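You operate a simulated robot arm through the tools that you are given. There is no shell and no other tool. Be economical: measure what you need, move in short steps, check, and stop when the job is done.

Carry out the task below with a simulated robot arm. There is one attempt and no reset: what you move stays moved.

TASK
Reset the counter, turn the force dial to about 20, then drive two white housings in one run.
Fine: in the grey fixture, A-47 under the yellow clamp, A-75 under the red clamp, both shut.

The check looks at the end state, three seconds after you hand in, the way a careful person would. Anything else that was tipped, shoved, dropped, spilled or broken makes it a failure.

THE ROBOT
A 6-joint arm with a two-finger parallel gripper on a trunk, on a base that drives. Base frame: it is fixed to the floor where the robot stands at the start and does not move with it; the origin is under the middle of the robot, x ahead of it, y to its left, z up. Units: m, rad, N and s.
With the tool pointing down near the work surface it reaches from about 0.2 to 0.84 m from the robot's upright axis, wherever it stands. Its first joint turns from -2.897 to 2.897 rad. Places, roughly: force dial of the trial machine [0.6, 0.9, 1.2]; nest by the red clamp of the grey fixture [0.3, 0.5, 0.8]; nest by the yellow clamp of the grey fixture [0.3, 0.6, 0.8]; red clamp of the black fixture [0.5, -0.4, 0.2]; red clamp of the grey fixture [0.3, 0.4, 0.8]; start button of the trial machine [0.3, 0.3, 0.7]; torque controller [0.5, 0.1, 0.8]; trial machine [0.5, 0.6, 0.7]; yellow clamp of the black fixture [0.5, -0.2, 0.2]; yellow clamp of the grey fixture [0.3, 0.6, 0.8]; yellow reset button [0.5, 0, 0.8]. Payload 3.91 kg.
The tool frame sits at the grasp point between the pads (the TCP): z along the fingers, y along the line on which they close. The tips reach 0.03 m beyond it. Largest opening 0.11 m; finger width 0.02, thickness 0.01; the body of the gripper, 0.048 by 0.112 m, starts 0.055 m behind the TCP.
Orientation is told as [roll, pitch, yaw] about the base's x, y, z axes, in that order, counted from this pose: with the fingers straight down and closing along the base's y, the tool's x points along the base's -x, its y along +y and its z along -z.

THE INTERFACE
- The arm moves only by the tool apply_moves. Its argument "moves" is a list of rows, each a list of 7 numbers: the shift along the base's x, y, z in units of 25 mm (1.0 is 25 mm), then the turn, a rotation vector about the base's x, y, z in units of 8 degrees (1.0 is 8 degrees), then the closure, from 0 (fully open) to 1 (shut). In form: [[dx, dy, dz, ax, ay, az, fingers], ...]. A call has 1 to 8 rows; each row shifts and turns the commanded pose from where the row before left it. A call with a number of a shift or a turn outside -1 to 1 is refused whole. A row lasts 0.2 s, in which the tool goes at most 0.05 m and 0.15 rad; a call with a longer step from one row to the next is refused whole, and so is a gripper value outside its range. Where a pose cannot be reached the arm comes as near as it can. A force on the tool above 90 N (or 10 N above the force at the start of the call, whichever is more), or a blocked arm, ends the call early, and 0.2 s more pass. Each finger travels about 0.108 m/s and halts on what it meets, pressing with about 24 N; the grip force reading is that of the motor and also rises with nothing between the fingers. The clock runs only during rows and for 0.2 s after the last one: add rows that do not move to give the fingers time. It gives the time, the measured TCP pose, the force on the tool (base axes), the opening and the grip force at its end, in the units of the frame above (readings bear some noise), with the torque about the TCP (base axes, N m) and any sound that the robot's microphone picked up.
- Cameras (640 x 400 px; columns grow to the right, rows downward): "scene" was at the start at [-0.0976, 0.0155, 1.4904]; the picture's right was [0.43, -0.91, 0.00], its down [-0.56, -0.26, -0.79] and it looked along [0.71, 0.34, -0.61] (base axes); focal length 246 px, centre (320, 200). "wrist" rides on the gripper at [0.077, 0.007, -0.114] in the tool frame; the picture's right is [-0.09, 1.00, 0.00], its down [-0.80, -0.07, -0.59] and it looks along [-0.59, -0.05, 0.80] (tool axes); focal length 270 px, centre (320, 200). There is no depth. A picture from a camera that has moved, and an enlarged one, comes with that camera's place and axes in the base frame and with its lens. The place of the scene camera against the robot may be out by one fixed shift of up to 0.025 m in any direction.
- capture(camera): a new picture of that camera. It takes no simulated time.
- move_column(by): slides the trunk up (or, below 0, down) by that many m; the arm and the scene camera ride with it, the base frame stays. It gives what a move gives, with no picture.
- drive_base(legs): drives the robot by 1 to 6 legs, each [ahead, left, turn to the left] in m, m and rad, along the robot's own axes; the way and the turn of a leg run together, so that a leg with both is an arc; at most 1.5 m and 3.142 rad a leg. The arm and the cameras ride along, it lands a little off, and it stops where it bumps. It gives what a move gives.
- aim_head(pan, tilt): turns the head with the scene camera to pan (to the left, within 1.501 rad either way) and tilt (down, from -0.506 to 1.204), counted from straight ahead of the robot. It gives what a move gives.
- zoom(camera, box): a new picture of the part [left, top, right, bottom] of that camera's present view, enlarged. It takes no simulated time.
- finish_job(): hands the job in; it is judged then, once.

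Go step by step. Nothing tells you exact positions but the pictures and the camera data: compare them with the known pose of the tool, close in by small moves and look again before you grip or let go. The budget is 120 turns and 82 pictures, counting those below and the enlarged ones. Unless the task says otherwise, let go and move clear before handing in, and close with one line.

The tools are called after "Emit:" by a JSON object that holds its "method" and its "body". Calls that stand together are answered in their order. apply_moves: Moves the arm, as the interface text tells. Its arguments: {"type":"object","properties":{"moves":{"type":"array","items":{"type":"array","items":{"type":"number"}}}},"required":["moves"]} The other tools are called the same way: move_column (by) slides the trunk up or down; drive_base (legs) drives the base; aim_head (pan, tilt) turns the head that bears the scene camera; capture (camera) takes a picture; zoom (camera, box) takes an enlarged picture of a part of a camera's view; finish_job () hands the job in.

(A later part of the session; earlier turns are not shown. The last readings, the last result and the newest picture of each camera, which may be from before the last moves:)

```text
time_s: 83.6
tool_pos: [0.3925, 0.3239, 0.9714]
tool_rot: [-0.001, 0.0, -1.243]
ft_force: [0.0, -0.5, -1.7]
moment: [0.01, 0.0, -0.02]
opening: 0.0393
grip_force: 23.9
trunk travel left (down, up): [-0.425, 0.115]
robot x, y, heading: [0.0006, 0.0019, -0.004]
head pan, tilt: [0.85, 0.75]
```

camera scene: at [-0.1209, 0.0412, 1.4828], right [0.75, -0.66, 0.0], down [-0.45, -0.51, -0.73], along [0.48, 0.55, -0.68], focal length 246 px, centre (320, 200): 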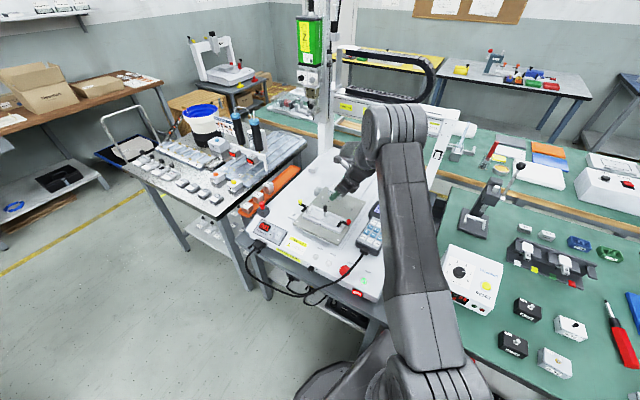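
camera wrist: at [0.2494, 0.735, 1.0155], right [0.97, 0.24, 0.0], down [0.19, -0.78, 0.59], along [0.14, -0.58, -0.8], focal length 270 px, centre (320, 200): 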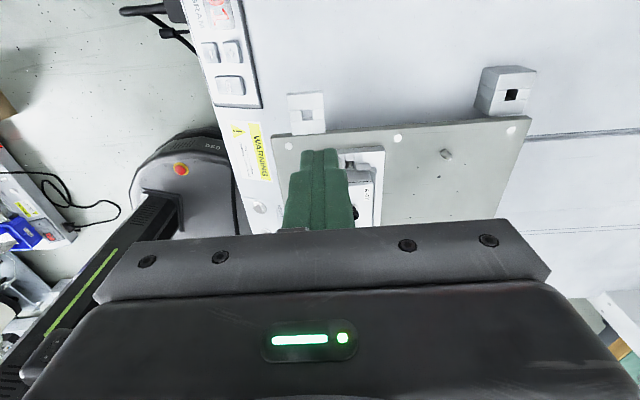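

A-75 is held. By symmetry about the knob the red pocket centre is ≈(0.346, 0.508); I move above it at safe height.

Emit:
{"method": "apply_moves", "body": {"moves": [[-0.234, 0.923, 0, 0, 0, 0, 1], [-0.234, 0.923, 0, 0, 0, 0, 1], [-0.234, 0.923, 0, 0, 0, 0, 1], [-0.234, 0.923, 0, 0, 0, 0, 1], [-0.234, 0.923, 0, 0, 0, 0, 1], [-0.234, 0.923, 0, 0, 0, 0, 1], [-0.234, 0.923, 0, 0, 0, 0, 1], [-0.234, 0.923, 0, 0, 0, 0, 1]]}}

Emit:
{"method": "apply_moves", "body": {"moves": [[0, 0, -1, 0, 0, 0, 1], [0, 0, -1, 0, 0, 0, 1], [0, 0, -1, 0, 0, 0, 1], [0, 0, -0.6, 0, 0, 0, 1], [0, 0, 0, 0, 0, 0, 1]]}}

Emit:
{"method": "zoom", "body": {"camera": "wrist", "box": [200, 20, 440, 235]}}

```text
time_s: 85.4
tool_pos: [0.3456, 0.5093, 0.9713]
tool_rot: [-0.001, -0.002, -1.242]
ft_force: [-1.1, -0.4, -1.0]
moment: [-0.01, -0.02, -0.03]
opening: 0.0395
grip_force: 23.7
trunk travel left (down, up): [-0.425, 0.115]
robot x, y, heading: [-0.0001, -0.0015, 0.003]
head pan, tilt: [0.85, 0.75]
```

```text
time_s: 86.6
tool_pos: [0.3454, 0.5083, 0.8807]
tool_rot: [-0.002, 0.001, -1.242]
ft_force: [0.9, -0.2, -1.0]
moment: [-0.02, 0.01, 0.02]
opening: 0.0395
grip_force: 24.3
trunk travel left (down, up): [-0.425, 0.115]
robot x, y, heading: [0.0023, 0.0019, -0.007]
head pan, tilt: [0.85, 0.75]
```

```text
1.86 times, centred on (320, 128) of wrist
camera zoom: at [0.327, 0.5839, 0.9959], right [0.97, 0.24, 0.0], down [0.19, -0.78, 0.59], along [0.14, -0.58, -0.8], focal length 503 px, centre (320, 335)
```

zoom: 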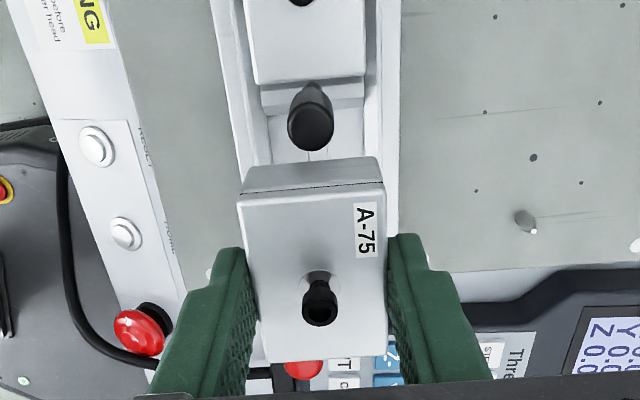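

Relative to the knob and A-47 the position looks right (within ~0.5 mm). I descend in checked steps.

Emit:
{"method": "apply_moves", "body": {"moves": [[0, 0, -0.2, 0, 0, 0, 1], [0, 0, -0.2, 0, 0, 0, 1], [0, 0, -0.2, 0, 0, 0, 1], [0, 0, -0.1, 0, 0, 0, 1]]}}

Emit:
{"method": "apply_moves", "body": {"moves": [[0, 0, -0.2, 0, 0, 0, 1], [0, 0, -0.2, 0, 0, 0, 1]]}}

```text
time_s: 87.6
tool_pos: [0.345, 0.5086, 0.8652]
tool_rot: [0.001, 0.001, -1.242]
ft_force: [1.1, -1.3, 16.2]
moment: [0.42, 0.09, 0.0]
opening: 0.0397
grip_force: 24.2
trunk travel left (down, up): [-0.425, 0.115]
robot x, y, heading: [0.0032, -0.0004, 0.001]
head pan, tilt: [0.85, 0.75]
```

```text
time_s: 88.2
tool_pos: [0.3439, 0.5069, 0.8516]
tool_rot: [-0.003, -0.003, -1.244]
ft_force: [2.1, -2.1, 7.7]
moment: [0.18, 0.0, -0.05]
opening: 0.0393
grip_force: 23.5
trunk travel left (down, up): [-0.425, 0.115]
robot x, y, heading: [-0.0012, 0.0005, -0.004]
head pan, tilt: [0.85, 0.75]
```

Contact on the knob side occurred; I look before going on.

Emit:
{"method": "zoom", "body": {"camera": "wrist", "box": [200, 20, 440, 235]}}

```text
1.86 times, centred on (320, 128) of wrist
camera zoom: at [0.3262, 0.5823, 0.9669], right [0.97, 0.24, 0.0], down [0.19, -0.78, 0.6], along [0.14, -0.58, -0.8], focal length 503 px, centre (320, 335)
```

zoom: 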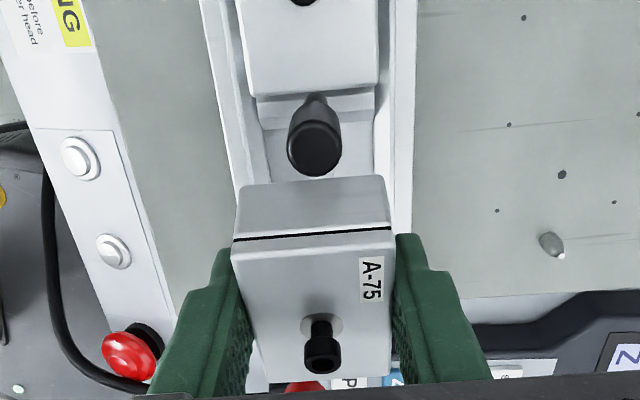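

The housing caught the knob and tilted ~18° with its red end down. I lift 12 mm, shift 3 mm away from the knob, and lower the low end into the pocket first.

Emit:
{"method": "apply_moves", "body": {"moves": [[0, 0, 0.48, 0, 0, 0, 1], [0.039, -0.114, 0, 0, 0, 0, 1], [0, 0, -0.3, 0, 0, 0, 1], [0, 0, -0.3, 0, 0, 0, 1], [0, 0, -0.1, 0, 0, 0, 1]]}}

```text
time_s: 89.4
tool_pos: [0.3461, 0.5062, 0.8483]
tool_rot: [0.0, 0.001, -1.242]
ft_force: [0.1, 0.3, -1.7]
moment: [0.0, 0.0, -0.02]
opening: 0.0399
grip_force: 23.7
trunk travel left (down, up): [-0.425, 0.115]
robot x, y, heading: [0.0007, -0.0002, 0.002]
head pan, tilt: [0.85, 0.75]
```

No contact now. I go on a few millimetres at a time.

Emit:
{"method": "apply_moves", "body": {"moves": [[0, 0, -0.2, 0, 0, 0, 1], [0, 0, -0.2, 0, 0, 0, 1]]}}

```text
time_s: 90.0
tool_pos: [0.3455, 0.5061, 0.8386]
tool_rot: [0.001, -0.001, -1.243]
ft_force: [0.2, 0.3, -1.3]
moment: [0.01, 0.0, -0.02]
opening: 0.0394
grip_force: 24.0
trunk travel left (down, up): [-0.425, 0.115]
robot x, y, heading: [-0.0022, 0.0009, 0.001]
head pan, tilt: [0.85, 0.75]
```

Emit:
{"method": "apply_moves", "body": {"moves": [[0, 0, -0.2, 0, 0, 0, 1], [0, 0, -0.2, 0, 0, 0, 1]]}}

Emit:
{"method": "zoom", "body": {"camera": "wrist", "box": [200, 20, 440, 235]}}

```text
time_s: 90.6
tool_pos: [0.3447, 0.5049, 0.8293]
tool_rot: [0.0, -0.001, -1.243]
ft_force: [0.5, -0.3, -0.2]
moment: [-0.02, -0.02, -0.02]
opening: 0.0395
grip_force: 23.7
trunk travel left (down, up): [-0.425, 0.115]
robot x, y, heading: [0.0009, -0.0028, -0.002]
head pan, tilt: [0.85, 0.75]
```

```text
1.86 times, centred on (320, 128) of wrist
camera zoom: at [0.3275, 0.5806, 0.943], right [0.97, 0.24, 0.0], down [0.19, -0.78, 0.59], along [0.14, -0.58, -0.8], focal length 503 px, centre (320, 335)
```

zoom: 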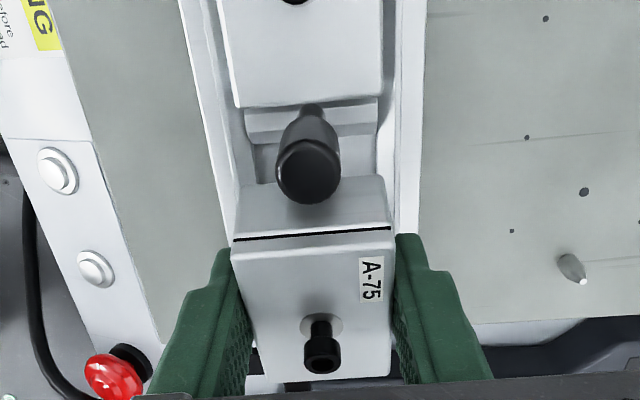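

Past the knob top, still free. Continuing down.

Emit:
{"method": "apply_moves", "body": {"moves": [[0, 0, -0.2, 0, 0, 0, 1], [0, 0, -0.2, 0, 0, 0, 1]]}}

```text
time_s: 91.2
tool_pos: [0.3462, 0.5045, 0.8179]
tool_rot: [0.0, -0.001, -1.243]
ft_force: [-0.4, -0.3, -0.9]
moment: [-0.03, 0.03, -0.02]
opening: 0.0393
grip_force: 24.0
trunk travel left (down, up): [-0.425, 0.115]
robot x, y, heading: [-0.0006, -0.001, -0.001]
head pan, tilt: [0.85, 0.75]
```

Emit:
{"method": "apply_moves", "body": {"moves": [[0, 0, -0.15, 0, 0, 0, 1], [0, 0, -0.15, 0, 0, 0, 1]]}}

```text
time_s: 91.8
tool_pos: [0.3462, 0.5053, 0.8105]
tool_rot: [0.001, 0.0, -1.242]
ft_force: [-0.4, -0.6, -0.7]
moment: [0.03, -0.01, -0.02]
opening: 0.0395
grip_force: 23.7
trunk travel left (down, up): [-0.425, 0.115]
robot x, y, heading: [0.001, 0.0008, 0.002]
head pan, tilt: [0.85, 0.75]
```

Emit:
{"method": "apply_moves", "body": {"moves": [[0, 0, -0.12, 0, 0, 0, 1], [0, 0, -0.1, 0, 0, 0, 1]]}}

Emit:
{"method": "zoom", "body": {"camera": "wrist", "box": [200, 20, 440, 235]}}

```text
time_s: 92.4
tool_pos: [0.3459, 0.5041, 0.8096]
tool_rot: [0.004, 0.005, -1.241]
ft_force: [-0.3, -1.2, 35.6]
moment: [-0.36, 0.78, 0.0]
opening: 0.0397
grip_force: 23.6
trunk travel left (down, up): [-0.425, 0.115]
robot x, y, heading: [0.0011, -0.003, -0.004]
head pan, tilt: [0.85, 0.75]
```

```text
1.86 times, centred on (320, 128) of wrist
camera zoom: at [0.3271, 0.5798, 0.925], right [0.97, 0.24, 0.01], down [0.19, -0.78, 0.59], along [0.14, -0.57, -0.81], focal length 503 px, centre (320, 335)
```

zoom: 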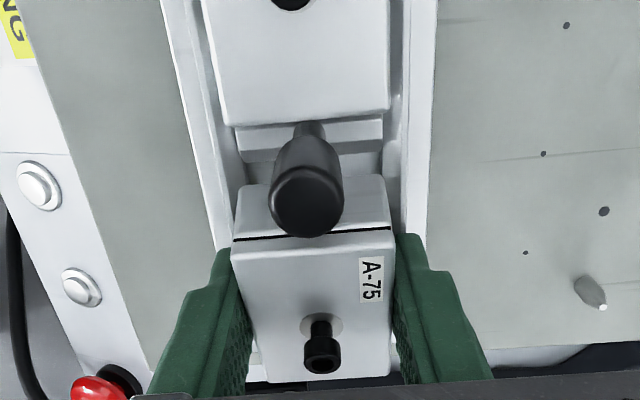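

The left finger rests on the rail; the housing's low end is just above the floor. I lift 1.5 mm and open slowly to let it settle.

Emit:
{"method": "apply_moves", "body": {"moves": [[0, 0, 0.2, 0, 0, 0, 1], [0, 0, 0, 0, 0, 0, 0.62], [0, 0, 0, 0, 0, 0, 0.6], [0, 0, 0, 0, 0, 0, 0.58], [0, 0, 0, 0, 0, 0, 0.54], [0, 0, 0, 0, 0, 0, 0.48], [0, 0, 0, 0, 0, 0, 0.48]]}}

Emit:
{"method": "zoom", "body": {"camera": "wrist", "box": [200, 20, 440, 235]}}

```text
time_s: 94.0
tool_pos: [0.3458, 0.5041, 0.8097]
tool_rot: [-0.001, 0.001, -1.243]
ft_force: [0.5, 0.6, 0.2]
moment: [0.02, 0.0, -0.03]
opening: 0.0572
grip_force: 0.0
trunk travel left (down, up): [-0.425, 0.115]
robot x, y, heading: [0.0009, 0.0023, 0.002]
head pan, tilt: [0.85, 0.75]
```

```text
1.86 times, centred on (320, 128) of wrist
camera zoom: at [0.3281, 0.5801, 0.9248], right [0.97, 0.24, 0.0], down [0.19, -0.78, 0.59], along [0.14, -0.58, -0.8], focal length 503 px, centre (320, 335)
```

zoom: 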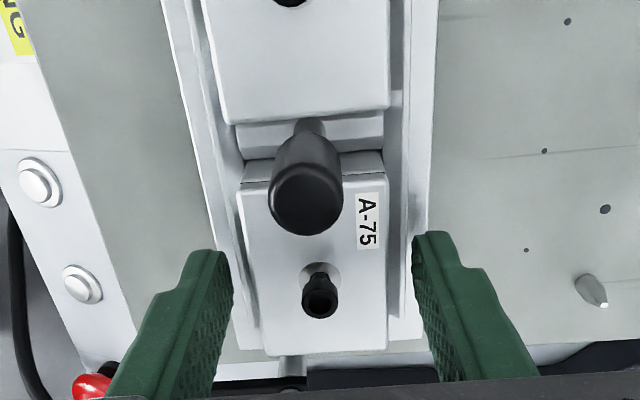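

A-75 dropped flat into the pocket. I lift clear and verify from the head camera.

Emit:
{"method": "apply_moves", "body": {"moves": [[0, 0, 0.6, 0, 0, 0, 0.45], [0, 0, 1, 0, 0, 0, 0.45], [0, 0, 1, 0, 0, 0, 1], [0, 0, 1, 0, 0, 0, 1], [0, 0, 0, 0, 0, 0, 1]]}}

Emit:
{"method": "zoom", "body": {"camera": "scene", "box": [280, 180, 370, 250]}}

```text
time_s: 95.2
tool_pos: [0.3454, 0.5051, 0.8991]
tool_rot: [0.0, 0.0, -1.243]
ft_force: [-0.5, -0.4, 0.6]
moment: [0.02, 0.01, -0.01]
opening: 0.0001
grip_force: 24.2
trunk travel left (down, up): [-0.425, 0.115]
robot x, y, heading: [-0.005, 0.0039, 0.002]
head pan, tilt: [0.85, 0.75]
```

```text
5.71 times, centred on (325, 215) of scene
camera zoom: at [-0.1211, 0.041, 1.4828], right [0.75, -0.66, 0.0], down [-0.45, -0.51, -0.73], along [0.48, 0.55, -0.68], focal length 1408 px, centre (291, 114)
```

zoom: 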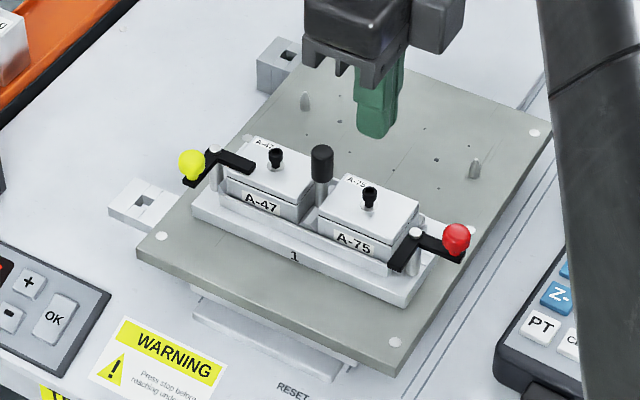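

Both housings are seated. Now the red clamp: mirror-image manoeuvre; I move beside the red ball and check.

Emit:
{"method": "apply_moves", "body": {"moves": [[0.475, -0.764, 0, 0, 0, 0, 1], [0.475, -0.764, 0, 0, 0, 0, 1], [0.475, -0.764, 0, 0, 0, 0, 1], [0, 0, -0.8, 0, 0, 0, 1], [0, 0, -0.8, 0, 0, 0, 1]]}}

Emit:
{"method": "zoom", "body": {"camera": "wrist", "box": [200, 60, 440, 240]}}

```text
time_s: 96.4
tool_pos: [0.3816, 0.4484, 0.8595]
tool_rot: [-0.001, 0.0, -1.242]
ft_force: [0.4, -0.9, -0.4]
moment: [0.03, 0.01, 0.05]
opening: 0.0
grip_force: 24.0
trunk travel left (down, up): [-0.425, 0.115]
robot x, y, heading: [-0.0042, 0.0004, 0.0]
head pan, tilt: [0.85, 0.75]
```

```text
2.22 times, centred on (320, 150) of wrist
camera zoom: at [0.3637, 0.5242, 0.9751], right [0.97, 0.24, 0.0], down [0.19, -0.78, 0.59], along [0.14, -0.58, -0.8], focal length 601 px, centre (320, 311)
```

zoom: 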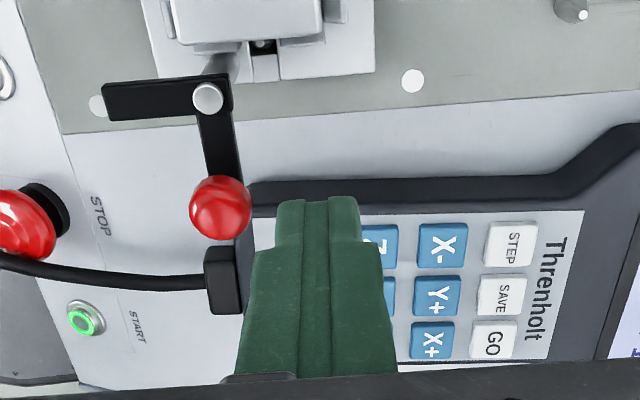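

Geometry matches. I lower and push the red ball round toward the robot.

Emit:
{"method": "apply_moves", "body": {"moves": [[0, 0, -0.7, 0, 0, 0, 1], [-0.41, -0.1, 0, 0, 0, 0, 1], [-0.48, -0.41, 0, 0, 0, 0, 1], [-0.34, -0.045, 0, 0, 0, 0, 1], [-0.34, -0.045, 0, 0, 0, 0, 1], [-0.31, 0.135, 0, 0, 0, 0, 1], [-0.31, 0.135, 0, 0, 0, 0, 1], [-0.08, 0.2, 0, 0, 0, 0, 1]]}}

```text
time_s: 98.2
tool_pos: [0.3252, 0.4407, 0.8416]
tool_rot: [-0.001, -0.001, -1.244]
ft_force: [5.0, -16.7, 2.2]
moment: [-0.37, -0.13, 0.02]
opening: 0.0
grip_force: 23.9
trunk travel left (down, up): [-0.425, 0.115]
robot x, y, heading: [0.0009, 0.0043, -0.01]
head pan, tilt: [0.85, 0.75]
```

The stop is being felt. I press slightly more, then back off and lift, and verify.

Emit:
{"method": "apply_moves", "body": {"moves": [[-0.02, 0.12, 0, 0, 0, 0, 1], [0.1, -0.4, 0, 0, 0, 0, 1], [0.1, -0.4, 0.4, 0, 0, 0, 1], [0, 0, 1, 0, 0, 0, 1], [0, 0, 1, 0, 0, 0, 1], [0, 0, 1, 0, 0, 0, 1], [0, 0, 1, 0, 0, 0, 1]]}}

Emit:
{"method": "zoom", "body": {"camera": "scene", "box": [280, 180, 370, 250]}}

Emit:
{"method": "zoom", "body": {"camera": "scene", "box": [285, 30, 355, 120]}}

```text
time_s: 99.8
tool_pos: [0.3295, 0.4277, 0.9554]
tool_rot: [-0.002, -0.001, -1.245]
ft_force: [0.1, 0.2, 0.0]
moment: [-0.05, -0.01, 0.01]
opening: 0.0
grip_force: 23.8
trunk travel left (down, up): [-0.425, 0.115]
robot x, y, heading: [-0.0012, 0.0022, -0.003]
head pan, tilt: [0.85, 0.75]
```

```text
5.71 times, centred on (325, 215) of scene
camera zoom: at [-0.1212, 0.0408, 1.4828], right [0.75, -0.66, 0.0], down [-0.45, -0.51, -0.73], along [0.48, 0.55, -0.68], focal length 1408 px, centre (291, 114)
```

zoom: 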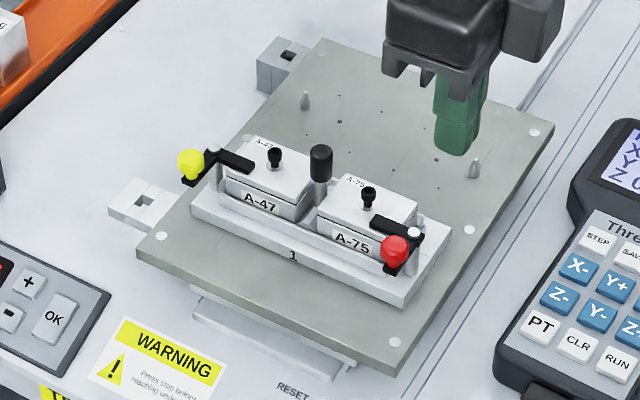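

```text
4.44 times, centred on (320, 75) of scene
camera zoom: at [-0.1212, 0.0408, 1.4828], right [0.75, -0.66, 0.0], down [-0.45, -0.51, -0.73], along [0.48, 0.55, -0.68], focal length 1095 px, centre (320, 756)
```

zoom: 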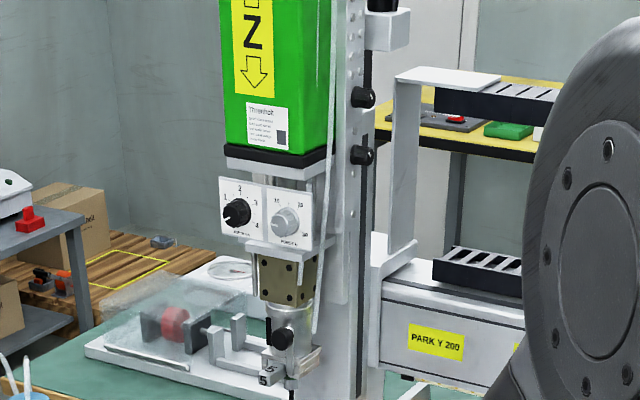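

Both clamps are shut over seated housings, and bit 5 is in the head. Next the force dial (far left): I raise the arm, point the tool horizontally toward the machine's face direction, then drive the base.

Emit:
{"method": "apply_moves", "body": {"moves": [[0.57, -0.93, 0.9, 0.302, -0.887, 0, 1], [0.57, -0.93, 0.9, 0.302, -0.887, 0, 1], [0.57, -0.93, 0.9, 0.302, -0.887, 0, 1], [0.57, -0.93, 0.8, 0.302, -0.887, 0, 1], [0.57, -0.93, 0.8, 0.302, -0.887, 0, 1], [0.57, -0.93, 0.8, 0.302, -0.887, 0, 1], [0.57, -0.93, 0.8, 0.302, -0.887, 0, 0.6], [0.57, -0.93, 0.8, 0.302, -0.887, 0, 0.45]]}}

Emit:
{"method": "apply_moves", "body": {"moves": [[0.57, -0.93, 0.8, 0.302, -0.887, 0, 0.45], [0.57, -0.93, 0.8, 0.302, -0.887, 0, 0.45], [0.57, -0.93, 0.8, 0.302, -0.887, 0, 0.45], [0.57, -0.93, 0.8, 0.302, -0.887, 0, 0.45]]}}

```text
time_s: 101.6
tool_pos: [0.4574, 0.224, 1.1851]
tool_rot: [1.036, -0.003, -1.236]
ft_force: [0.6, -0.1, 0.4]
moment: [0.04, 0.03, -0.01]
opening: 0.0605
grip_force: 0.0
out of reach, approached as far as the arm can: row 6, 7, 8
trunk travel left (down, up): [-0.425, 0.115]
robot x, y, heading: [-0.0006, -0.0006, 0.001]
head pan, tilt: [0.85, 0.75]
```

```text
time_s: 102.8
tool_pos: [0.5117, 0.1457, 1.2941]
tool_rot: [1.29, 0.001, -1.235]
ft_force: [1.1, -0.6, -0.9]
moment: [0.02, 0.0, -0.01]
opening: 0.0605
grip_force: 0.1
out of reach, approached as far as the arm can: row 1, 2, 3, 4
trunk travel left (down, up): [-0.425, 0.115]
robot x, y, heading: [-0.0039, -0.0017, -0.002]
head pan, tilt: [0.85, 0.75]
stopped in row 4: the arm was blocked; the commanded pose is now the measured one
```

The wrist is near a limit this close in. I extend the arm outward and lower, then complete the rotation.

Emit:
{"method": "apply_moves", "body": {"moves": [[1, 0, -0.8, 0, 0, 0, 0.45], [1, 0, -0.8, 0, 0, 0, 0.45], [1, 0, -0.8, 0.2, -0.6, 0, 0.45], [1, 0, -0.8, 0.2, -0.6, 0, 0.45], [0, 0, 0, 0.2, -0.6, 0, 0.45], [0, 0, 0, 0.2, -0.6, 0, 0.45]]}}

Emit:
{"method": "aim_head", "body": {"pan": 0.95, "tilt": 0.45}}

Emit:
{"method": "capture", "body": {"camera": "scene"}}

```text
time_s: 104.2
tool_pos: [0.5459, 0.1646, 1.3625]
tool_rot: [1.407, -0.001, -1.229]
ft_force: [-0.2, 0.9, 0.2]
moment: [0.04, -0.03, 0.02]
opening: 0.0606
grip_force: 0.0
out of reach, approached as far as the arm can: row 1, 2, 3, 4, 5, 6
trunk travel left (down, up): [-0.425, 0.115]
robot x, y, heading: [0.0015, 0.0021, 0.005]
head pan, tilt: [0.85, 0.75]
```

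```text
time_s: 105.0
tool_pos: [0.5468, 0.165, 1.3625]
tool_rot: [1.409, 0.0, -1.228]
ft_force: [0.2, 0.2, 0.6]
moment: [0.01, 0.0, 0.03]
opening: 0.0603
grip_force: 0.1
trunk travel left (down, up): [-0.425, 0.115]
robot x, y, heading: [0.0006, -0.0, -0.001]
head pan, tilt: [0.949, 0.45]
```

```text
12 pictures are left
camera scene: at [-0.1222, 0.0534, 1.5092], right [0.81, -0.58, 0.0], down [-0.25, -0.35, -0.9], along [0.52, 0.73, -0.44], focal length 246 px, centre (320, 200)
```

scene: 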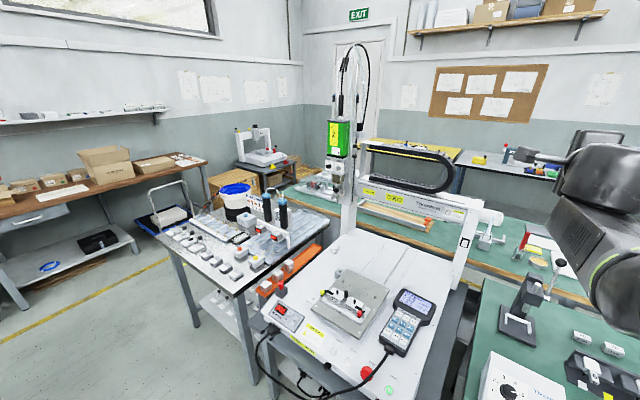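

The horizontal tool works only at greater height relative to the trunk, so I'll lower the trunk. First I drive parallel to the machine's front edge toward the dial.

Emit:
{"method": "drive_base", "body": {"legs": [[-0.08, 0.0, 0], [-0.1, 0.42, 0]]}}

Emit:
{"method": "move_column", "body": {"by": -0.18}}

Emit:
{"method": "capture", "body": {"camera": "scene"}}

```text
time_s: 108.2
tool_pos: [0.3654, 0.5789, 1.362]
tool_rot: [1.41, -0.002, -1.229]
ft_force: [-0.1, 0.2, 0.0]
moment: [-0.04, 0.0, 0.03]
opening: 0.0603
grip_force: 0.0
trunk travel left (down, up): [-0.425, 0.115]
robot x, y, heading: [-0.1821, 0.4135, 0.0]
head pan, tilt: [0.949, 0.45]
```

```text
time_s: 110.2
tool_pos: [0.3669, 0.5786, 1.1834]
tool_rot: [1.409, -0.001, -1.228]
ft_force: [-0.2, -0.6, 0.7]
moment: [0.01, -0.01, 0.03]
opening: 0.0607
grip_force: 0.1
trunk travel left (down, up): [-0.245, 0.295]
robot x, y, heading: [-0.1793, 0.415, 0.004]
head pan, tilt: [0.949, 0.45]
```

```text
11 pictures are left
camera scene: at [-0.3028, 0.4674, 1.3293], right [0.81, -0.58, 0.0], down [-0.25, -0.35, -0.9], along [0.52, 0.73, -0.44], focal length 246 px, centre (320, 200)
```

scene: 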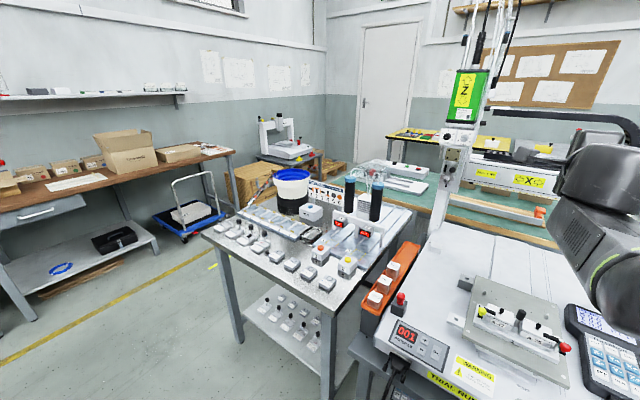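

I've arrived. I zoom on the dial panel for its position and pointer.

Emit:
{"method": "zoom", "body": {"camera": "scene", "box": [435, 110, 491, 160]}}

```text
8.00 times, centred on (463, 135) of scene
camera zoom: at [-0.3028, 0.4674, 1.3293], right [0.81, -0.58, 0.0], down [-0.25, -0.35, -0.9], along [0.52, 0.73, -0.44], focal length 1972 px, centre (-824, 720)
```

zoom: 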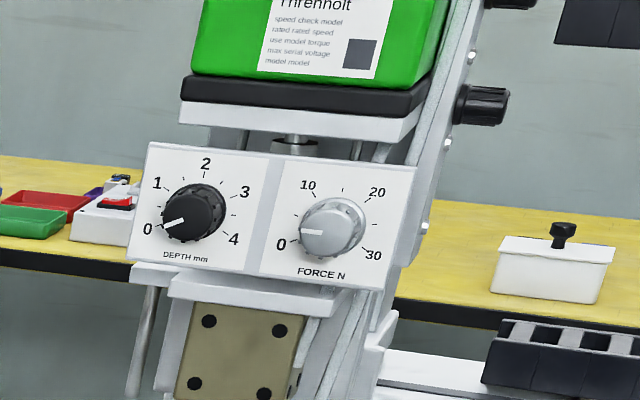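

Dial is at about (0.549, 0.852, 1.158), pointer at 0, depth at 0 as the card wants. I check what the arm's commanded pose is now with a null move.

Emit:
{"method": "apply_moves", "body": {"moves": [[0, 0, 0, 0, 0, 0, 0.45]]}}

```text
time_s: 110.6
tool_pos: [0.3671, 0.5786, 1.1828]
tool_rot: [1.408, 0.0, -1.229]
ft_force: [0.6, 1.3, -0.6]
moment: [-0.01, 0.01, -0.05]
opening: 0.0601
grip_force: 0.0
trunk travel left (down, up): [-0.245, 0.295]
robot x, y, heading: [-0.1816, 0.4117, 0.003]
head pan, tilt: [0.949, 0.45]
```

Commanded equals measured. I move toward a pre-grasp point ~10 cm in front of the dial, finishing the levelling rotation.

Emit:
{"method": "apply_moves", "body": {"moves": [[0.35, 0.95, -0.05, 0, 0, 0, 0.45], [0.35, 0.95, -0.05, 0, 0, 0, 0.45], [0.35, 0.95, -0.05, 0, 0, 0, 0.45], [0.35, 0.95, -0.05, 0, 0, 0, 0.45], [0.35, 0.95, -0.05, 0, 0, 0, 0.45], [0.35, 0.95, -0.05, 0.13, -0.36, 0, 0.45], [0.35, 0.95, -0.05, 0.13, -0.36, 0, 0.45], [0.35, 0.95, -0.05, 0.13, -0.36, 0, 0.45]]}}

Emit:
{"method": "apply_moves", "body": {"moves": [[0.35, 0.95, -0.3, 0, 0, 0, 0.45], [0.35, 0.95, -0.3, 0, 0, 0, 0.45]]}}

Emit:
{"method": "capture", "body": {"camera": "wrist"}}

```text
time_s: 112.4
tool_pos: [0.4566, 0.7703, 1.2642]
tool_rot: [1.552, -0.003, -1.228]
ft_force: [0.4, 0.5, 0.6]
moment: [0.02, 0.01, 0.0]
opening: 0.0604
grip_force: 0.0
out of reach, approached as far as the arm can: row 2, 3, 5, 6, 7, 8
trunk travel left (down, up): [-0.245, 0.295]
robot x, y, heading: [-0.1828, 0.4151, -0.002]
head pan, tilt: [0.949, 0.45]
```

```text
time_s: 113.0
tool_pos: [0.4773, 0.8198, 1.2555]
tool_rot: [1.562, -0.003, -1.228]
ft_force: [0.3, -0.4, 1.2]
moment: [0.0, 0.0, -0.02]
opening: 0.0607
grip_force: 0.2
out of reach, approached as far as the arm can: row 1
trunk travel left (down, up): [-0.245, 0.295]
robot x, y, heading: [-0.1814, 0.4175, 0.003]
head pan, tilt: [0.949, 0.45]
```

```text
9 pictures are left
camera wrist: at [0.3439, 0.8543, 1.2635], right [0.04, -0.08, 1.0], down [-0.29, -0.95, -0.06], along [0.96, -0.29, -0.06], focal length 270 px, centre (320, 200)
```

wrist: 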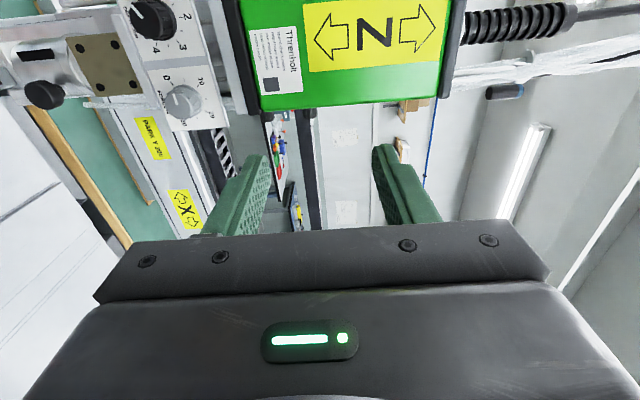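

Trunk must come down ~10 cm to reach dial height. The wrist camera puts the force dial near (0.55, 0.87, 1.156).

Emit:
{"method": "move_column", "body": {"by": -0.1}}

Emit:
{"method": "zoom", "body": {"camera": "wrist", "box": [180, 0, 460, 200]}}

```text
time_s: 114.4
tool_pos: [0.4757, 0.8184, 1.1566]
tool_rot: [1.561, -0.001, -1.23]
ft_force: [-0.4, -1.2, -0.7]
moment: [0.0, 0.01, 0.02]
opening: 0.0606
grip_force: 0.1
trunk travel left (down, up): [-0.145, 0.395]
robot x, y, heading: [-0.186, 0.4142, -0.005]
head pan, tilt: [0.949, 0.45]
```

```text
2.00 times, centred on (320, 100) of wrist
camera zoom: at [0.3435, 0.8538, 1.1638], right [0.04, -0.08, 1.0], down [-0.29, -0.95, -0.06], along [0.96, -0.29, -0.06], focal length 541 px, centre (320, 400)
```

zoom: 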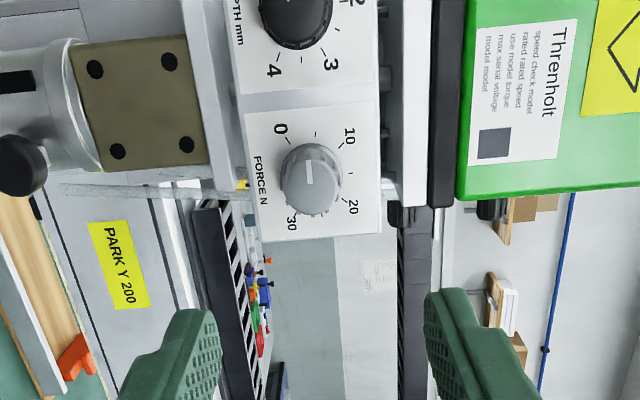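

Triangulated: the knob is 26 mm to the tool's left and ~89 mm ahead, height matched. I shift and advance partway.

Emit:
{"method": "apply_moves", "body": {"moves": [[-0.35, 0.99, 0, 0, 0, 0, 0.45], [0.85, 0.3, 0, 0, 0, 0, 0.45], [0.85, 0.3, 0, 0, 0, 0, 0.45], [0, 0, 0, 0, 0, 0, 0.45]]}}

Emit:
{"method": "zoom", "body": {"camera": "wrist", "box": [180, 40, 460, 240]}}

```text
time_s: 115.4
tool_pos: [0.5101, 0.8587, 1.156]
tool_rot: [1.559, -0.002, -1.228]
ft_force: [0.8, 0.1, -1.1]
moment: [0.02, -0.05, 0.0]
opening: 0.0606
grip_force: 0.0
trunk travel left (down, up): [-0.145, 0.395]
robot x, y, heading: [-0.1816, 0.4131, 0.001]
head pan, tilt: [0.949, 0.45]
```

```text
2.00 times, centred on (320, 140) of wrist
camera zoom: at [0.377, 0.8936, 1.164], right [0.04, -0.08, 1.0], down [-0.29, -0.95, -0.06], along [0.96, -0.29, -0.06], focal length 541 px, centre (320, 320)
```

zoom: 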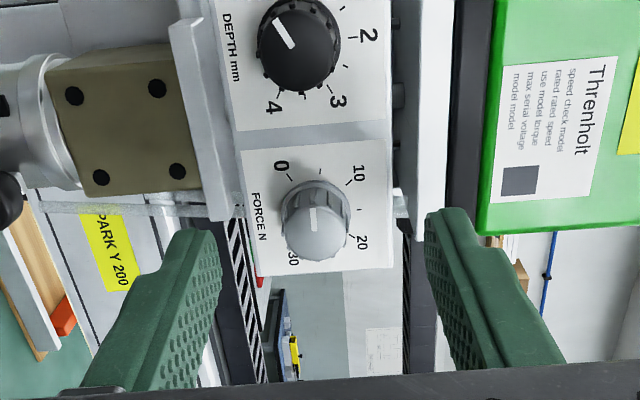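

Aligned within 1.5 mm; pointer currently reads ≈2, so about 134° clockwise is needed. I advance 22 mm and grip the knob.

Emit:
{"method": "apply_moves", "body": {"moves": [[0.4, 0.14, 0, 0, 0, 0, 0.45], [0.43, 0.16, 0, 0, 0, 0, 0.45], [0, 0, 0, 0, 0, 0, 0.6], [0, 0, 0, 0, 0, 0, 1], [0, 0, 0, 0, 0, 0, 1], [0, 0, 0, 0, 0, 0, 1]]}}

```text
time_s: 116.8
tool_pos: [0.531, 0.8663, 1.1538]
tool_rot: [1.558, -0.001, -1.229]
ft_force: [-6.8, -2.8, -12.8]
moment: [0.0, -0.02, -0.29]
opening: 0.0203
grip_force: 45.4
trunk travel left (down, up): [-0.145, 0.395]
robot x, y, heading: [-0.1791, 0.4118, -0.001]
head pan, tilt: [0.949, 0.45]
```

Knob gripped (20 mm). I relieve the 2 mm vertical offset and turn the first 48°.

Emit:
{"method": "apply_moves", "body": {"moves": [[0, 0, -0.08, 0, 0, 0, 1], [0, 0, 0, 0.9425, 0.334, 0, 1], [0, 0, 0, 0.9425, 0.334, 0, 1], [0, 0, 0, 0.9425, 0.334, 0, 1], [0, 0, 0, 0.9425, 0.334, 0, 1], [0, 0, 0, 0.9425, 0.334, 0, 1], [0, 0, 0, 0.9425, 0.334, 0, 1]]}}

```text
time_s: 117.9
tool_pos: [0.5321, 0.8699, 1.1705]
tool_rot: [1.543, 0.506, -1.241]
ft_force: [-67.1, -33.2, -30.4]
moment: [0.56, 0.12, -2.41]
opening: 0.0209
grip_force: 44.9
out of reach, approached as far as the arm can: row 4, 5
trunk travel left (down, up): [-0.145, 0.395]
robot x, y, heading: [-0.1815, 0.4096, 0.004]
head pan, tilt: [0.949, 0.45]
stopped in row 5: the force on the tool passed its limit (the readings are from after the stop); the commanded pose is now the measured one
```

The arm hit its reach limit and strained; I open immediately, back off, and then lower the trunk further to get more working range.

Emit:
{"method": "apply_moves", "body": {"moves": [[0, 0, 0, 0, 0, 0, 0.7], [0, 0, 0, 0, 0, 0, 0.45], [0, 0, 0, 0, 0, 0, 0.45]]}}

Emit:
{"method": "apply_moves", "body": {"moves": [[-0.8, -0.28, 0, 0, 0, 0, 0.45], [-0.8, -0.28, 0, 0, 0, 0, 0.45], [-0.8, -0.28, 0, 0, 0, 0, 0.45]]}}

Emit:
{"method": "zoom", "body": {"camera": "wrist", "box": [180, 0, 460, 200]}}

```text
time_s: 118.5
tool_pos: [0.5309, 0.8742, 1.1643]
tool_rot: [1.533, 0.506, -1.242]
ft_force: [-73.1, -30.1, -43.9]
moment: [0.89, 0.03, -1.58]
opening: 0.041
grip_force: 0.1
trunk travel left (down, up): [-0.145, 0.395]
robot x, y, heading: [-0.1843, 0.413, 0.007]
head pan, tilt: [0.949, 0.45]
stopped in row 2: the force on the tool passed its limit (the readings are from after the stop); the commanded pose is now the measured one
```

```text
time_s: 119.3
tool_pos: [0.5006, 0.8571, 1.1958]
tool_rot: [1.534, 0.505, -1.242]
ft_force: [-0.6, -0.5, -1.3]
moment: [0.01, 0.0, -0.02]
opening: 0.0603
grip_force: 0.0
out of reach, approached as far as the arm can: row 1, 2, 3
trunk travel left (down, up): [-0.145, 0.395]
robot x, y, heading: [-0.1805, 0.4151, 0.005]
head pan, tilt: [0.949, 0.45]
```

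```text
2.00 times, centred on (320, 100) of wrist
camera zoom: at [0.3728, 0.8795, 1.2418], right [0.22, -0.52, 0.83], down [-0.35, -0.83, -0.43], along [0.91, -0.19, -0.36], focal length 541 px, centre (320, 400)
```

zoom: 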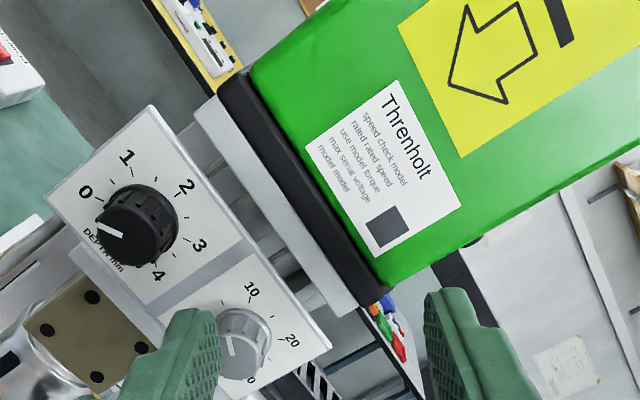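

I'm clear; the knob turned ~29° (now ≈6). I back off a bit more and lower the trunk so the wrist has range.

Emit:
{"method": "apply_moves", "body": {"moves": [[-0.8, -0.28, 0, 0, 0, 0, 0.45], [-0.8, -0.28, 0, 0, 0, 0, 0.45]]}}

Emit:
{"method": "move_column", "body": {"by": -0.135}}

```text
time_s: 119.9
tool_pos: [0.4718, 0.8464, 1.2134]
tool_rot: [1.533, 0.504, -1.241]
ft_force: [-0.2, 0.5, -0.1]
moment: [-0.02, 0.02, 0.03]
opening: 0.0607
grip_force: 0.1
out of reach, approached as far as the arm can: row 1, 2
trunk travel left (down, up): [-0.145, 0.395]
robot x, y, heading: [-0.1849, 0.4139, 0.004]
head pan, tilt: [0.949, 0.45]
```

```text
time_s: 121.5
tool_pos: [0.4713, 0.8473, 1.0803]
tool_rot: [1.532, 0.506, -1.243]
ft_force: [0.6, -0.1, -0.2]
moment: [0.01, 0.0, 0.04]
opening: 0.0606
grip_force: 0.1
trunk travel left (down, up): [-0.01, 0.53]
robot x, y, heading: [-0.1808, 0.4155, 0.005]
head pan, tilt: [0.949, 0.45]
```

Now there's vertical margin. I raise to knob height and spin the open gripper back ~80° so the coming turn stays centred in the wrist's range.

Emit:
{"method": "apply_moves", "body": {"moves": [[0.1, 0, 0.6, 0.081, -0.229, -0.044, 0.45], [0.1, 0.03, 0.6, -0.9425, -0.334, 0, 0.45], [0.1, 0.03, 0.6, -0.9425, -0.334, 0, 0.45], [0.1, 0.03, 0.6, -0.9425, -0.334, 0, 0.45], [0.1, 0, 0.55, -0.9425, -0.334, 0, 0.45], [0, 0, 0, -0.9425, -0.334, 0, 0.45], [0, 0, 0, -0.9425, -0.334, 0, 0.45], [0, 0, 0, -0.9425, -0.334, 0, 0.45]]}}

Emit:
{"method": "apply_moves", "body": {"moves": [[0, 0, 0, -0.9425, -0.334, 0, 0.45], [0, 0, 0, -0.9425, -0.334, 0, 0.45], [0, 0, 0, -0.9425, -0.334, 0, 0.45], [0, 0, 0, 0, 0, 0, 0.45]]}}

```text
time_s: 123.3
tool_pos: [0.4845, 0.848, 1.1524]
tool_rot: [1.57, -0.473, -1.229]
ft_force: [-1.1, -0.6, 0.1]
moment: [-0.02, 0.0, -0.01]
opening: 0.0606
grip_force: 0.0
trunk travel left (down, up): [-0.01, 0.53]
robot x, y, heading: [-0.1817, 0.4169, 0.002]
head pan, tilt: [0.949, 0.45]
```

```text
time_s: 124.3
tool_pos: [0.4849, 0.8482, 1.1526]
tool_rot: [1.569, -0.893, -1.23]
ft_force: [-0.1, 0.3, 0.1]
moment: [0.01, -0.01, 0.02]
opening: 0.0605
grip_force: 0.0
trunk travel left (down, up): [-0.01, 0.53]
robot x, y, heading: [-0.1819, 0.4116, 0.002]
head pan, tilt: [0.949, 0.45]
```

Reachable throughout. One picture to verify alignment with the knob.

Emit:
{"method": "zoom", "body": {"camera": "wrist", "box": [180, 20, 460, 220]}}

```text
2.00 times, centred on (320, 120) of wrist
camera zoom: at [0.3588, 0.8613, 1.0973], right [-0.24, 0.68, 0.69], down [-0.37, -0.72, 0.58], along [0.9, -0.12, 0.43], focal length 541 px, centre (320, 360)
```

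zoom: 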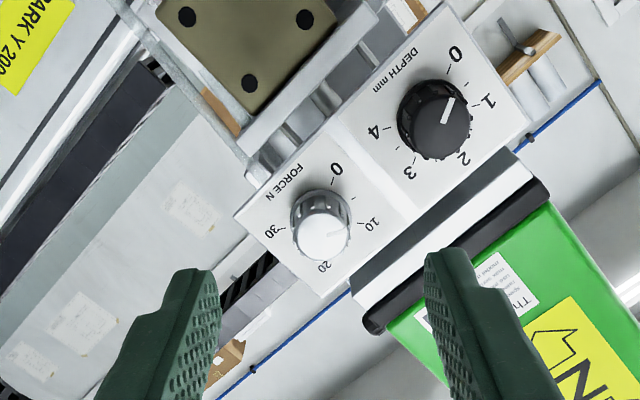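

Pointer reads ≈6.5, so ~101° remains. I advance 46 mm with a small correction and grip.

Emit:
{"method": "apply_moves", "body": {"moves": [[0.58, 0.185, 0.06, 0, 0, 0, 0.45], [0.58, 0.205, 0, 0, 0, 0, 0.45], [0.574, 0.205, 0, 0, 0, 0, 0.45], [0, 0, 0, 0, 0, 0, 0.65], [0, 0, 0, 0, 0, 0, 1], [0, 0, 0, 0, 0, 0, 1], [0, 0, 0, 0, 0, 0, 1]]}}

```text
time_s: 125.9
tool_pos: [0.5133, 0.8512, 1.1364]
tool_rot: [1.568, -0.892, -1.229]
ft_force: [-0.6, 0.0, 0.2]
moment: [-0.01, 0.02, 0.0]
opening: 0.0
grip_force: 23.9
out of reach, approached as far as the arm can: row 1, 2, 3
trunk travel left (down, up): [-0.01, 0.53]
robot x, y, heading: [-0.1815, 0.411, 0.002]
head pan, tilt: [0.949, 0.45]
```

With the trunk that low, the reach outward is short. I open, back off and raise the trunk 6 cm as a compromise.

Emit:
{"method": "apply_moves", "body": {"moves": [[-0.4, -0.14, 0, 0, 0, 0, 0.6], [-0.8, -0.28, 0, 0, 0, 0, 0.45], [-0.6, -0.21, 0, 0, 0, 0, 0.45]]}}

Emit:
{"method": "move_column", "body": {"by": 0.06}}

```text
time_s: 126.7
tool_pos: [0.467, 0.8367, 1.1349]
tool_rot: [1.57, -0.891, -1.229]
ft_force: [0.4, 0.4, 0.6]
moment: [-0.01, -0.01, 0.0]
opening: 0.0605
grip_force: 0.0
trunk travel left (down, up): [-0.01, 0.53]
robot x, y, heading: [-0.1833, 0.4132, 0.004]
head pan, tilt: [0.949, 0.45]
```

```text
time_s: 127.7
tool_pos: [0.4674, 0.837, 1.1962]
tool_rot: [1.569, -0.892, -1.23]
ft_force: [0.6, -0.4, 0.3]
moment: [0.01, 0.0, 0.01]
opening: 0.0606
grip_force: 0.1
trunk travel left (down, up): [-0.07, 0.47]
robot x, y, heading: [-0.1833, 0.41, 0.004]
head pan, tilt: [0.949, 0.45]
```

Emit:
{"method": "apply_moves", "body": {"moves": [[-0.056, 0.16, -0.85, 0, 0, 0, 0.45], [0, 0, -0.84, 0, 0, 0, 0.45], [0.8, 0.283, 0, 0, 0, 0, 0.45], [0.8, 0.283, 0, 0, 0, 0, 0.45], [0.45, 0.16, 0, 0, 0, 0, 0.45], [0.44, 0.157, 0, 0, 0, 0, 0.45], [0, 0, 0, 0, 0, 0, 0.45]]}}

```text
time_s: 129.3
tool_pos: [0.5287, 0.8621, 1.1549]
tool_rot: [1.568, -0.89, -1.229]
ft_force: [0.3, -0.4, 0.5]
moment: [-0.04, -0.02, -0.01]
opening: 0.0606
grip_force: 0.1
trunk travel left (down, up): [-0.07, 0.47]
robot x, y, heading: [-0.1826, 0.4128, 0.002]
head pan, tilt: [0.949, 0.45]
```

This works: the hand is at the knob with no strain. I close and turn in stages, watching forces.

Emit:
{"method": "apply_moves", "body": {"moves": [[0, 0, 0, 0, 0, 0, 0.65], [0, 0, 0, 0, 0, 0, 1], [0, 0, 0, 0, 0, 0, 1], [0, 0, 0, 0, 0, 0, 1]]}}

```text
time_s: 130.3
tool_pos: [0.5286, 0.8635, 1.1543]
tool_rot: [1.568, -0.891, -1.228]
ft_force: [4.6, 6.8, 6.8]
moment: [-0.04, 0.1, 0.02]
opening: 0.0207
grip_force: 45.1
trunk travel left (down, up): [-0.07, 0.47]
robot x, y, heading: [-0.1799, 0.4154, 0.008]
head pan, tilt: [0.949, 0.45]
```

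Emit:
{"method": "apply_moves", "body": {"moves": [[0, 0, 0, 0.9425, 0.334, 0, 1], [0, 0, 0, 0.9425, 0.334, 0, 1], [0, 0, 0, 0.9425, 0.334, 0, 1], [0, 0, 0, 0.9425, 0.334, 0, 1], [0, 0, 0, 0.9425, 0.334, 0, 1]]}}

```text
time_s: 131.5
tool_pos: [0.5286, 0.863, 1.1532]
tool_rot: [1.571, -0.193, -1.23]
ft_force: [-0.3, 5.4, 5.3]
moment: [0.07, -0.2, -0.39]
opening: 0.0205
grip_force: 44.9
trunk travel left (down, up): [-0.07, 0.47]
robot x, y, heading: [-0.1846, 0.4147, -0.0]
head pan, tilt: [0.949, 0.45]
```

40° done smoothly. Continuing.

Emit:
{"method": "apply_moves", "body": {"moves": [[0, 0, 0, 0.9425, 0.334, 0, 1], [0, 0, 0, 0.9425, 0.334, 0, 1], [0, 0, 0, 0.9425, 0.334, 0, 1], [0, 0, 0, 0.9425, 0.334, 0, 1]]}}

```text
time_s: 132.5
tool_pos: [0.5281, 0.8631, 1.1535]
tool_rot: [1.572, 0.366, -1.228]
ft_force: [2.8, 5.7, 6.6]
moment: [0.21, -0.65, 0.87]
opening: 0.0204
grip_force: 45.2
trunk travel left (down, up): [-0.07, 0.47]
robot x, y, heading: [-0.1857, 0.4133, 0.004]
head pan, tilt: [0.949, 0.45]
```

Emit:
{"method": "apply_moves", "body": {"moves": [[0, 0, 0, 0.9425, 0.334, 0, 1], [0, 0, 0, 0.9425, 0.334, 0, 1]]}}

```text
time_s: 133.1
tool_pos: [0.5276, 0.863, 1.154]
tool_rot: [1.571, 0.645, -1.229]
ft_force: [-2.5, 4.6, 2.6]
moment: [0.33, -0.91, 0.69]
opening: 0.0202
grip_force: 44.9
trunk travel left (down, up): [-0.07, 0.47]
robot x, y, heading: [-0.1828, 0.4167, 0.004]
head pan, tilt: [0.949, 0.45]
```

Emit:
{"method": "apply_moves", "body": {"moves": [[0, 0, 0, 0.8, 0.283, 0, 1], [0, 0, 0, 0.8, 0.283, 0, 1], [0, 0, 0, 0, 0, 0, 1]]}}

```text
time_s: 133.9
tool_pos: [0.5324, 0.867, 1.1596]
tool_rot: [1.558, 0.879, -1.237]
ft_force: [-43.5, -11.7, -35.5]
moment: [-0.13, 1.31, -2.02]
opening: 0.0206
grip_force: 44.6
out of reach, approached as far as the arm can: row 2
trunk travel left (down, up): [-0.07, 0.47]
robot x, y, heading: [-0.1816, 0.4134, -0.0]
head pan, tilt: [0.949, 0.45]
```

The turn is complete (101°), at the edge of reach. I release and withdraw straight back.

Emit:
{"method": "apply_moves", "body": {"moves": [[-0.1, -0.035, 0, 0, 0, 0, 0.7], [0, 0, 0, 0, 0, 0, 0.45], [0, 0, 0, 0, 0, 0, 0.45]]}}

Emit:
{"method": "apply_moves", "body": {"moves": [[-0.8, -0.283, 0, 0, 0, 0, 0.45], [-0.8, -0.283, 0, 0, 0, 0, 0.45], [-0.8, -0.283, 0, 0, 0, 0, 0.45], [-0.8, -0.283, 0, -0.9, -0.319, 0, 0.45], [-0.8, -0.283, 0, -0.9, -0.319, 0, 0.45], [-0.8, -0.283, 0, -0.9, -0.319, 0, 0.45], [0, 0, 0, -0.9, -0.319, 0, 0.45]]}}

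Emit:
{"method": "zoom", "body": {"camera": "scene", "box": [435, 80, 505, 140]}}

```text
time_s: 134.7
tool_pos: [0.5353, 0.8632, 1.1645]
tool_rot: [1.571, 0.879, -1.229]
ft_force: [-2.5, -2.1, 2.2]
moment: [0.11, -0.12, -0.07]
opening: 0.0604
grip_force: 0.1
trunk travel left (down, up): [-0.07, 0.47]
robot x, y, heading: [-0.1836, 0.4187, 0.003]
head pan, tilt: [0.949, 0.45]
```

```text
time_s: 136.3
tool_pos: [0.4396, 0.8333, 1.1961]
tool_rot: [1.571, 0.346, -1.227]
ft_force: [-0.4, -0.3, 0.2]
moment: [-0.01, 0.02, 0.01]
opening: 0.0606
grip_force: 0.0
out of reach, approached as far as the arm can: row 1, 2, 3
trunk travel left (down, up): [-0.07, 0.47]
robot x, y, heading: [-0.1801, 0.4136, 0.003]
head pan, tilt: [0.949, 0.45]
```

```text
6.67 times, centred on (470, 110) of scene
camera zoom: at [-0.3057, 0.4658, 1.1543], right [0.81, -0.58, 0.0], down [-0.25, -0.35, -0.9], along [0.52, 0.73, -0.44], focal length 1643 px, centre (-680, 800)
```

zoom: 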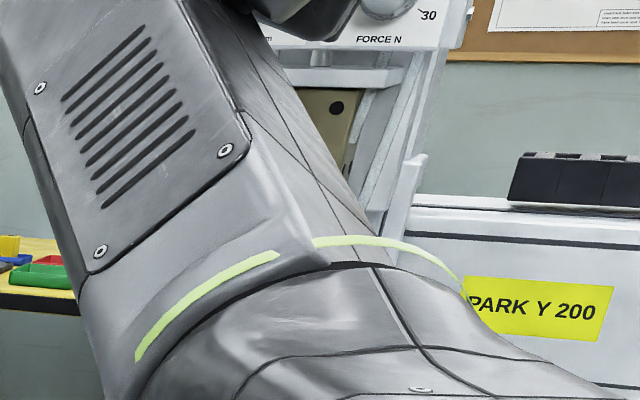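

The arm blocked that view; I use the wrist camera instead.

Emit:
{"method": "zoom", "body": {"camera": "wrist", "box": [120, 0, 400, 190]}}

```text
2.11 times, centred on (260, 95) of wrist
camera zoom: at [0.3086, 0.8612, 1.2286], right [0.14, -0.4, 0.91], down [-0.32, -0.89, -0.34], along [0.94, -0.24, -0.25], focal length 569 px, centre (446, 421)
```

zoom: 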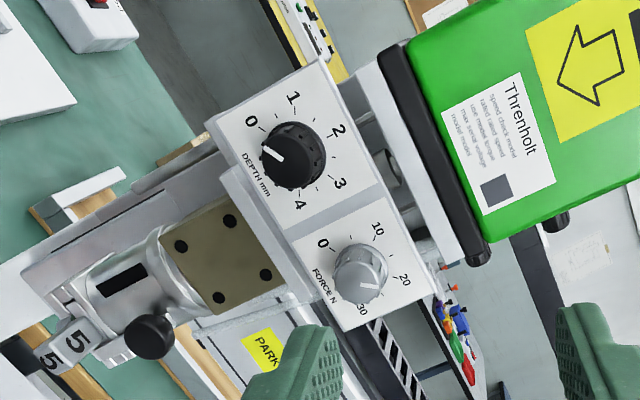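

The pointer seems near 17–20; I take one tight zoom to read it exactly.

Emit:
{"method": "zoom", "body": {"camera": "wrist", "box": [258, 98, 328, 158]}}

```text
6.67 times, centred on (293, 128) of wrist
camera zoom: at [0.3086, 0.8612, 1.2286], right [0.14, -0.4, 0.91], down [-0.32, -0.89, -0.34], along [0.94, -0.24, -0.25], focal length 1802 px, centre (500, 680)
```

zoom: 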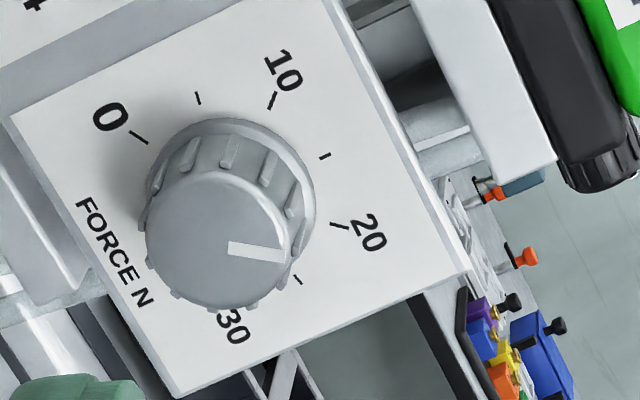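

The dial reads about 19–20, which is "about 20". Now START: triangulated from three earlier wrist views at about (0.280, 0.286, 0.695). I back off, raise the trunk and bring the tool down again.

Emit:
{"method": "apply_moves", "body": {"moves": [[-0.8, -0.283, 0, 0, 0, 0, 0.6], [-0.8, -0.283, 0, 0, 0, 0, 1], [-0.8, -0.5, 0, 0, 0, 0, 1]]}}

Emit:
{"method": "move_column", "body": {"by": 0.2}}

Emit:
{"method": "apply_moves", "body": {"moves": [[0, -0.9, 0, -0.313, 0.884, 0, 1], [0, -0.9, 0, -0.313, 0.884, 0, 1], [0, -0.9, 0, -0.313, 0.884, 0, 1], [0, -0.9, 0, -0.313, 0.884, 0, 1], [0, -0.9, 0, -0.313, 0.884, 0, 1], [0, -0.9, 0, -0.313, 0.884, 0, 1], [0, -0.9, 0, -0.313, 0.884, 0, 1], [0, -0.9, 0, -0.313, 0.884, 0, 1]]}}

Emit:
{"method": "apply_moves", "body": {"moves": [[0, -0.9, 0, -0.313, 0.884, 0, 1], [0, -0.9, 0, -0.313, 0.884, 0, 1], [0, -0.9, 0, -0.313, 0.884, 0, 1], [0, -0.9, 0, -0.313, 0.884, 0, 1], [0, -0.9, 0, 0, 0, 0, 1], [0, -0.9, 0, 0, 0, 0, 1]]}}

```text
time_s: 137.1
tool_pos: [0.3788, 0.8066, 1.1958]
tool_rot: [1.571, 0.347, -1.229]
ft_force: [0.3, 0.0, 1.4]
moment: [-0.02, -0.04, -0.02]
opening: 0.0
grip_force: 23.9
trunk travel left (down, up): [-0.07, 0.47]
robot x, y, heading: [-0.1826, 0.4101, 0.003]
head pan, tilt: [0.949, 0.45]
```

```text
time_s: 139.3
tool_pos: [0.3802, 0.8063, 1.3962]
tool_rot: [1.571, 0.347, -1.228]
ft_force: [0.2, 0.3, -0.1]
moment: [-0.02, -0.01, 0.03]
opening: 0.0
grip_force: 24.8
trunk travel left (down, up): [-0.27, 0.27]
robot x, y, heading: [-0.1797, 0.4111, 0.007]
head pan, tilt: [0.949, 0.45]
```

```text
time_s: 141.1
tool_pos: [0.3666, 0.6181, 1.3486]
tool_rot: [0.52, 0.181, -1.53]
ft_force: [0.6, 0.1, 0.3]
moment: [-0.03, 0.0, 0.0]
opening: 0.0
grip_force: 23.8
out of reach, approached as far as the arm can: row 6, 7, 8
trunk travel left (down, up): [-0.27, 0.27]
robot x, y, heading: [-0.1823, 0.4156, 0.002]
head pan, tilt: [0.949, 0.45]
```

```text
time_s: 142.5
tool_pos: [0.4185, 0.5587, 1.2932]
tool_rot: [0.427, 0.153, -1.544]
ft_force: [-0.1, -0.7, 0.2]
moment: [0.04, -0.02, 0.0]
opening: 0.0
grip_force: 24.0
out of reach, approached as far as the arm can: row 1, 2, 3, 4
trunk travel left (down, up): [-0.27, 0.27]
robot x, y, heading: [-0.1883, 0.4133, 0.004]
head pan, tilt: [0.949, 0.45]
```

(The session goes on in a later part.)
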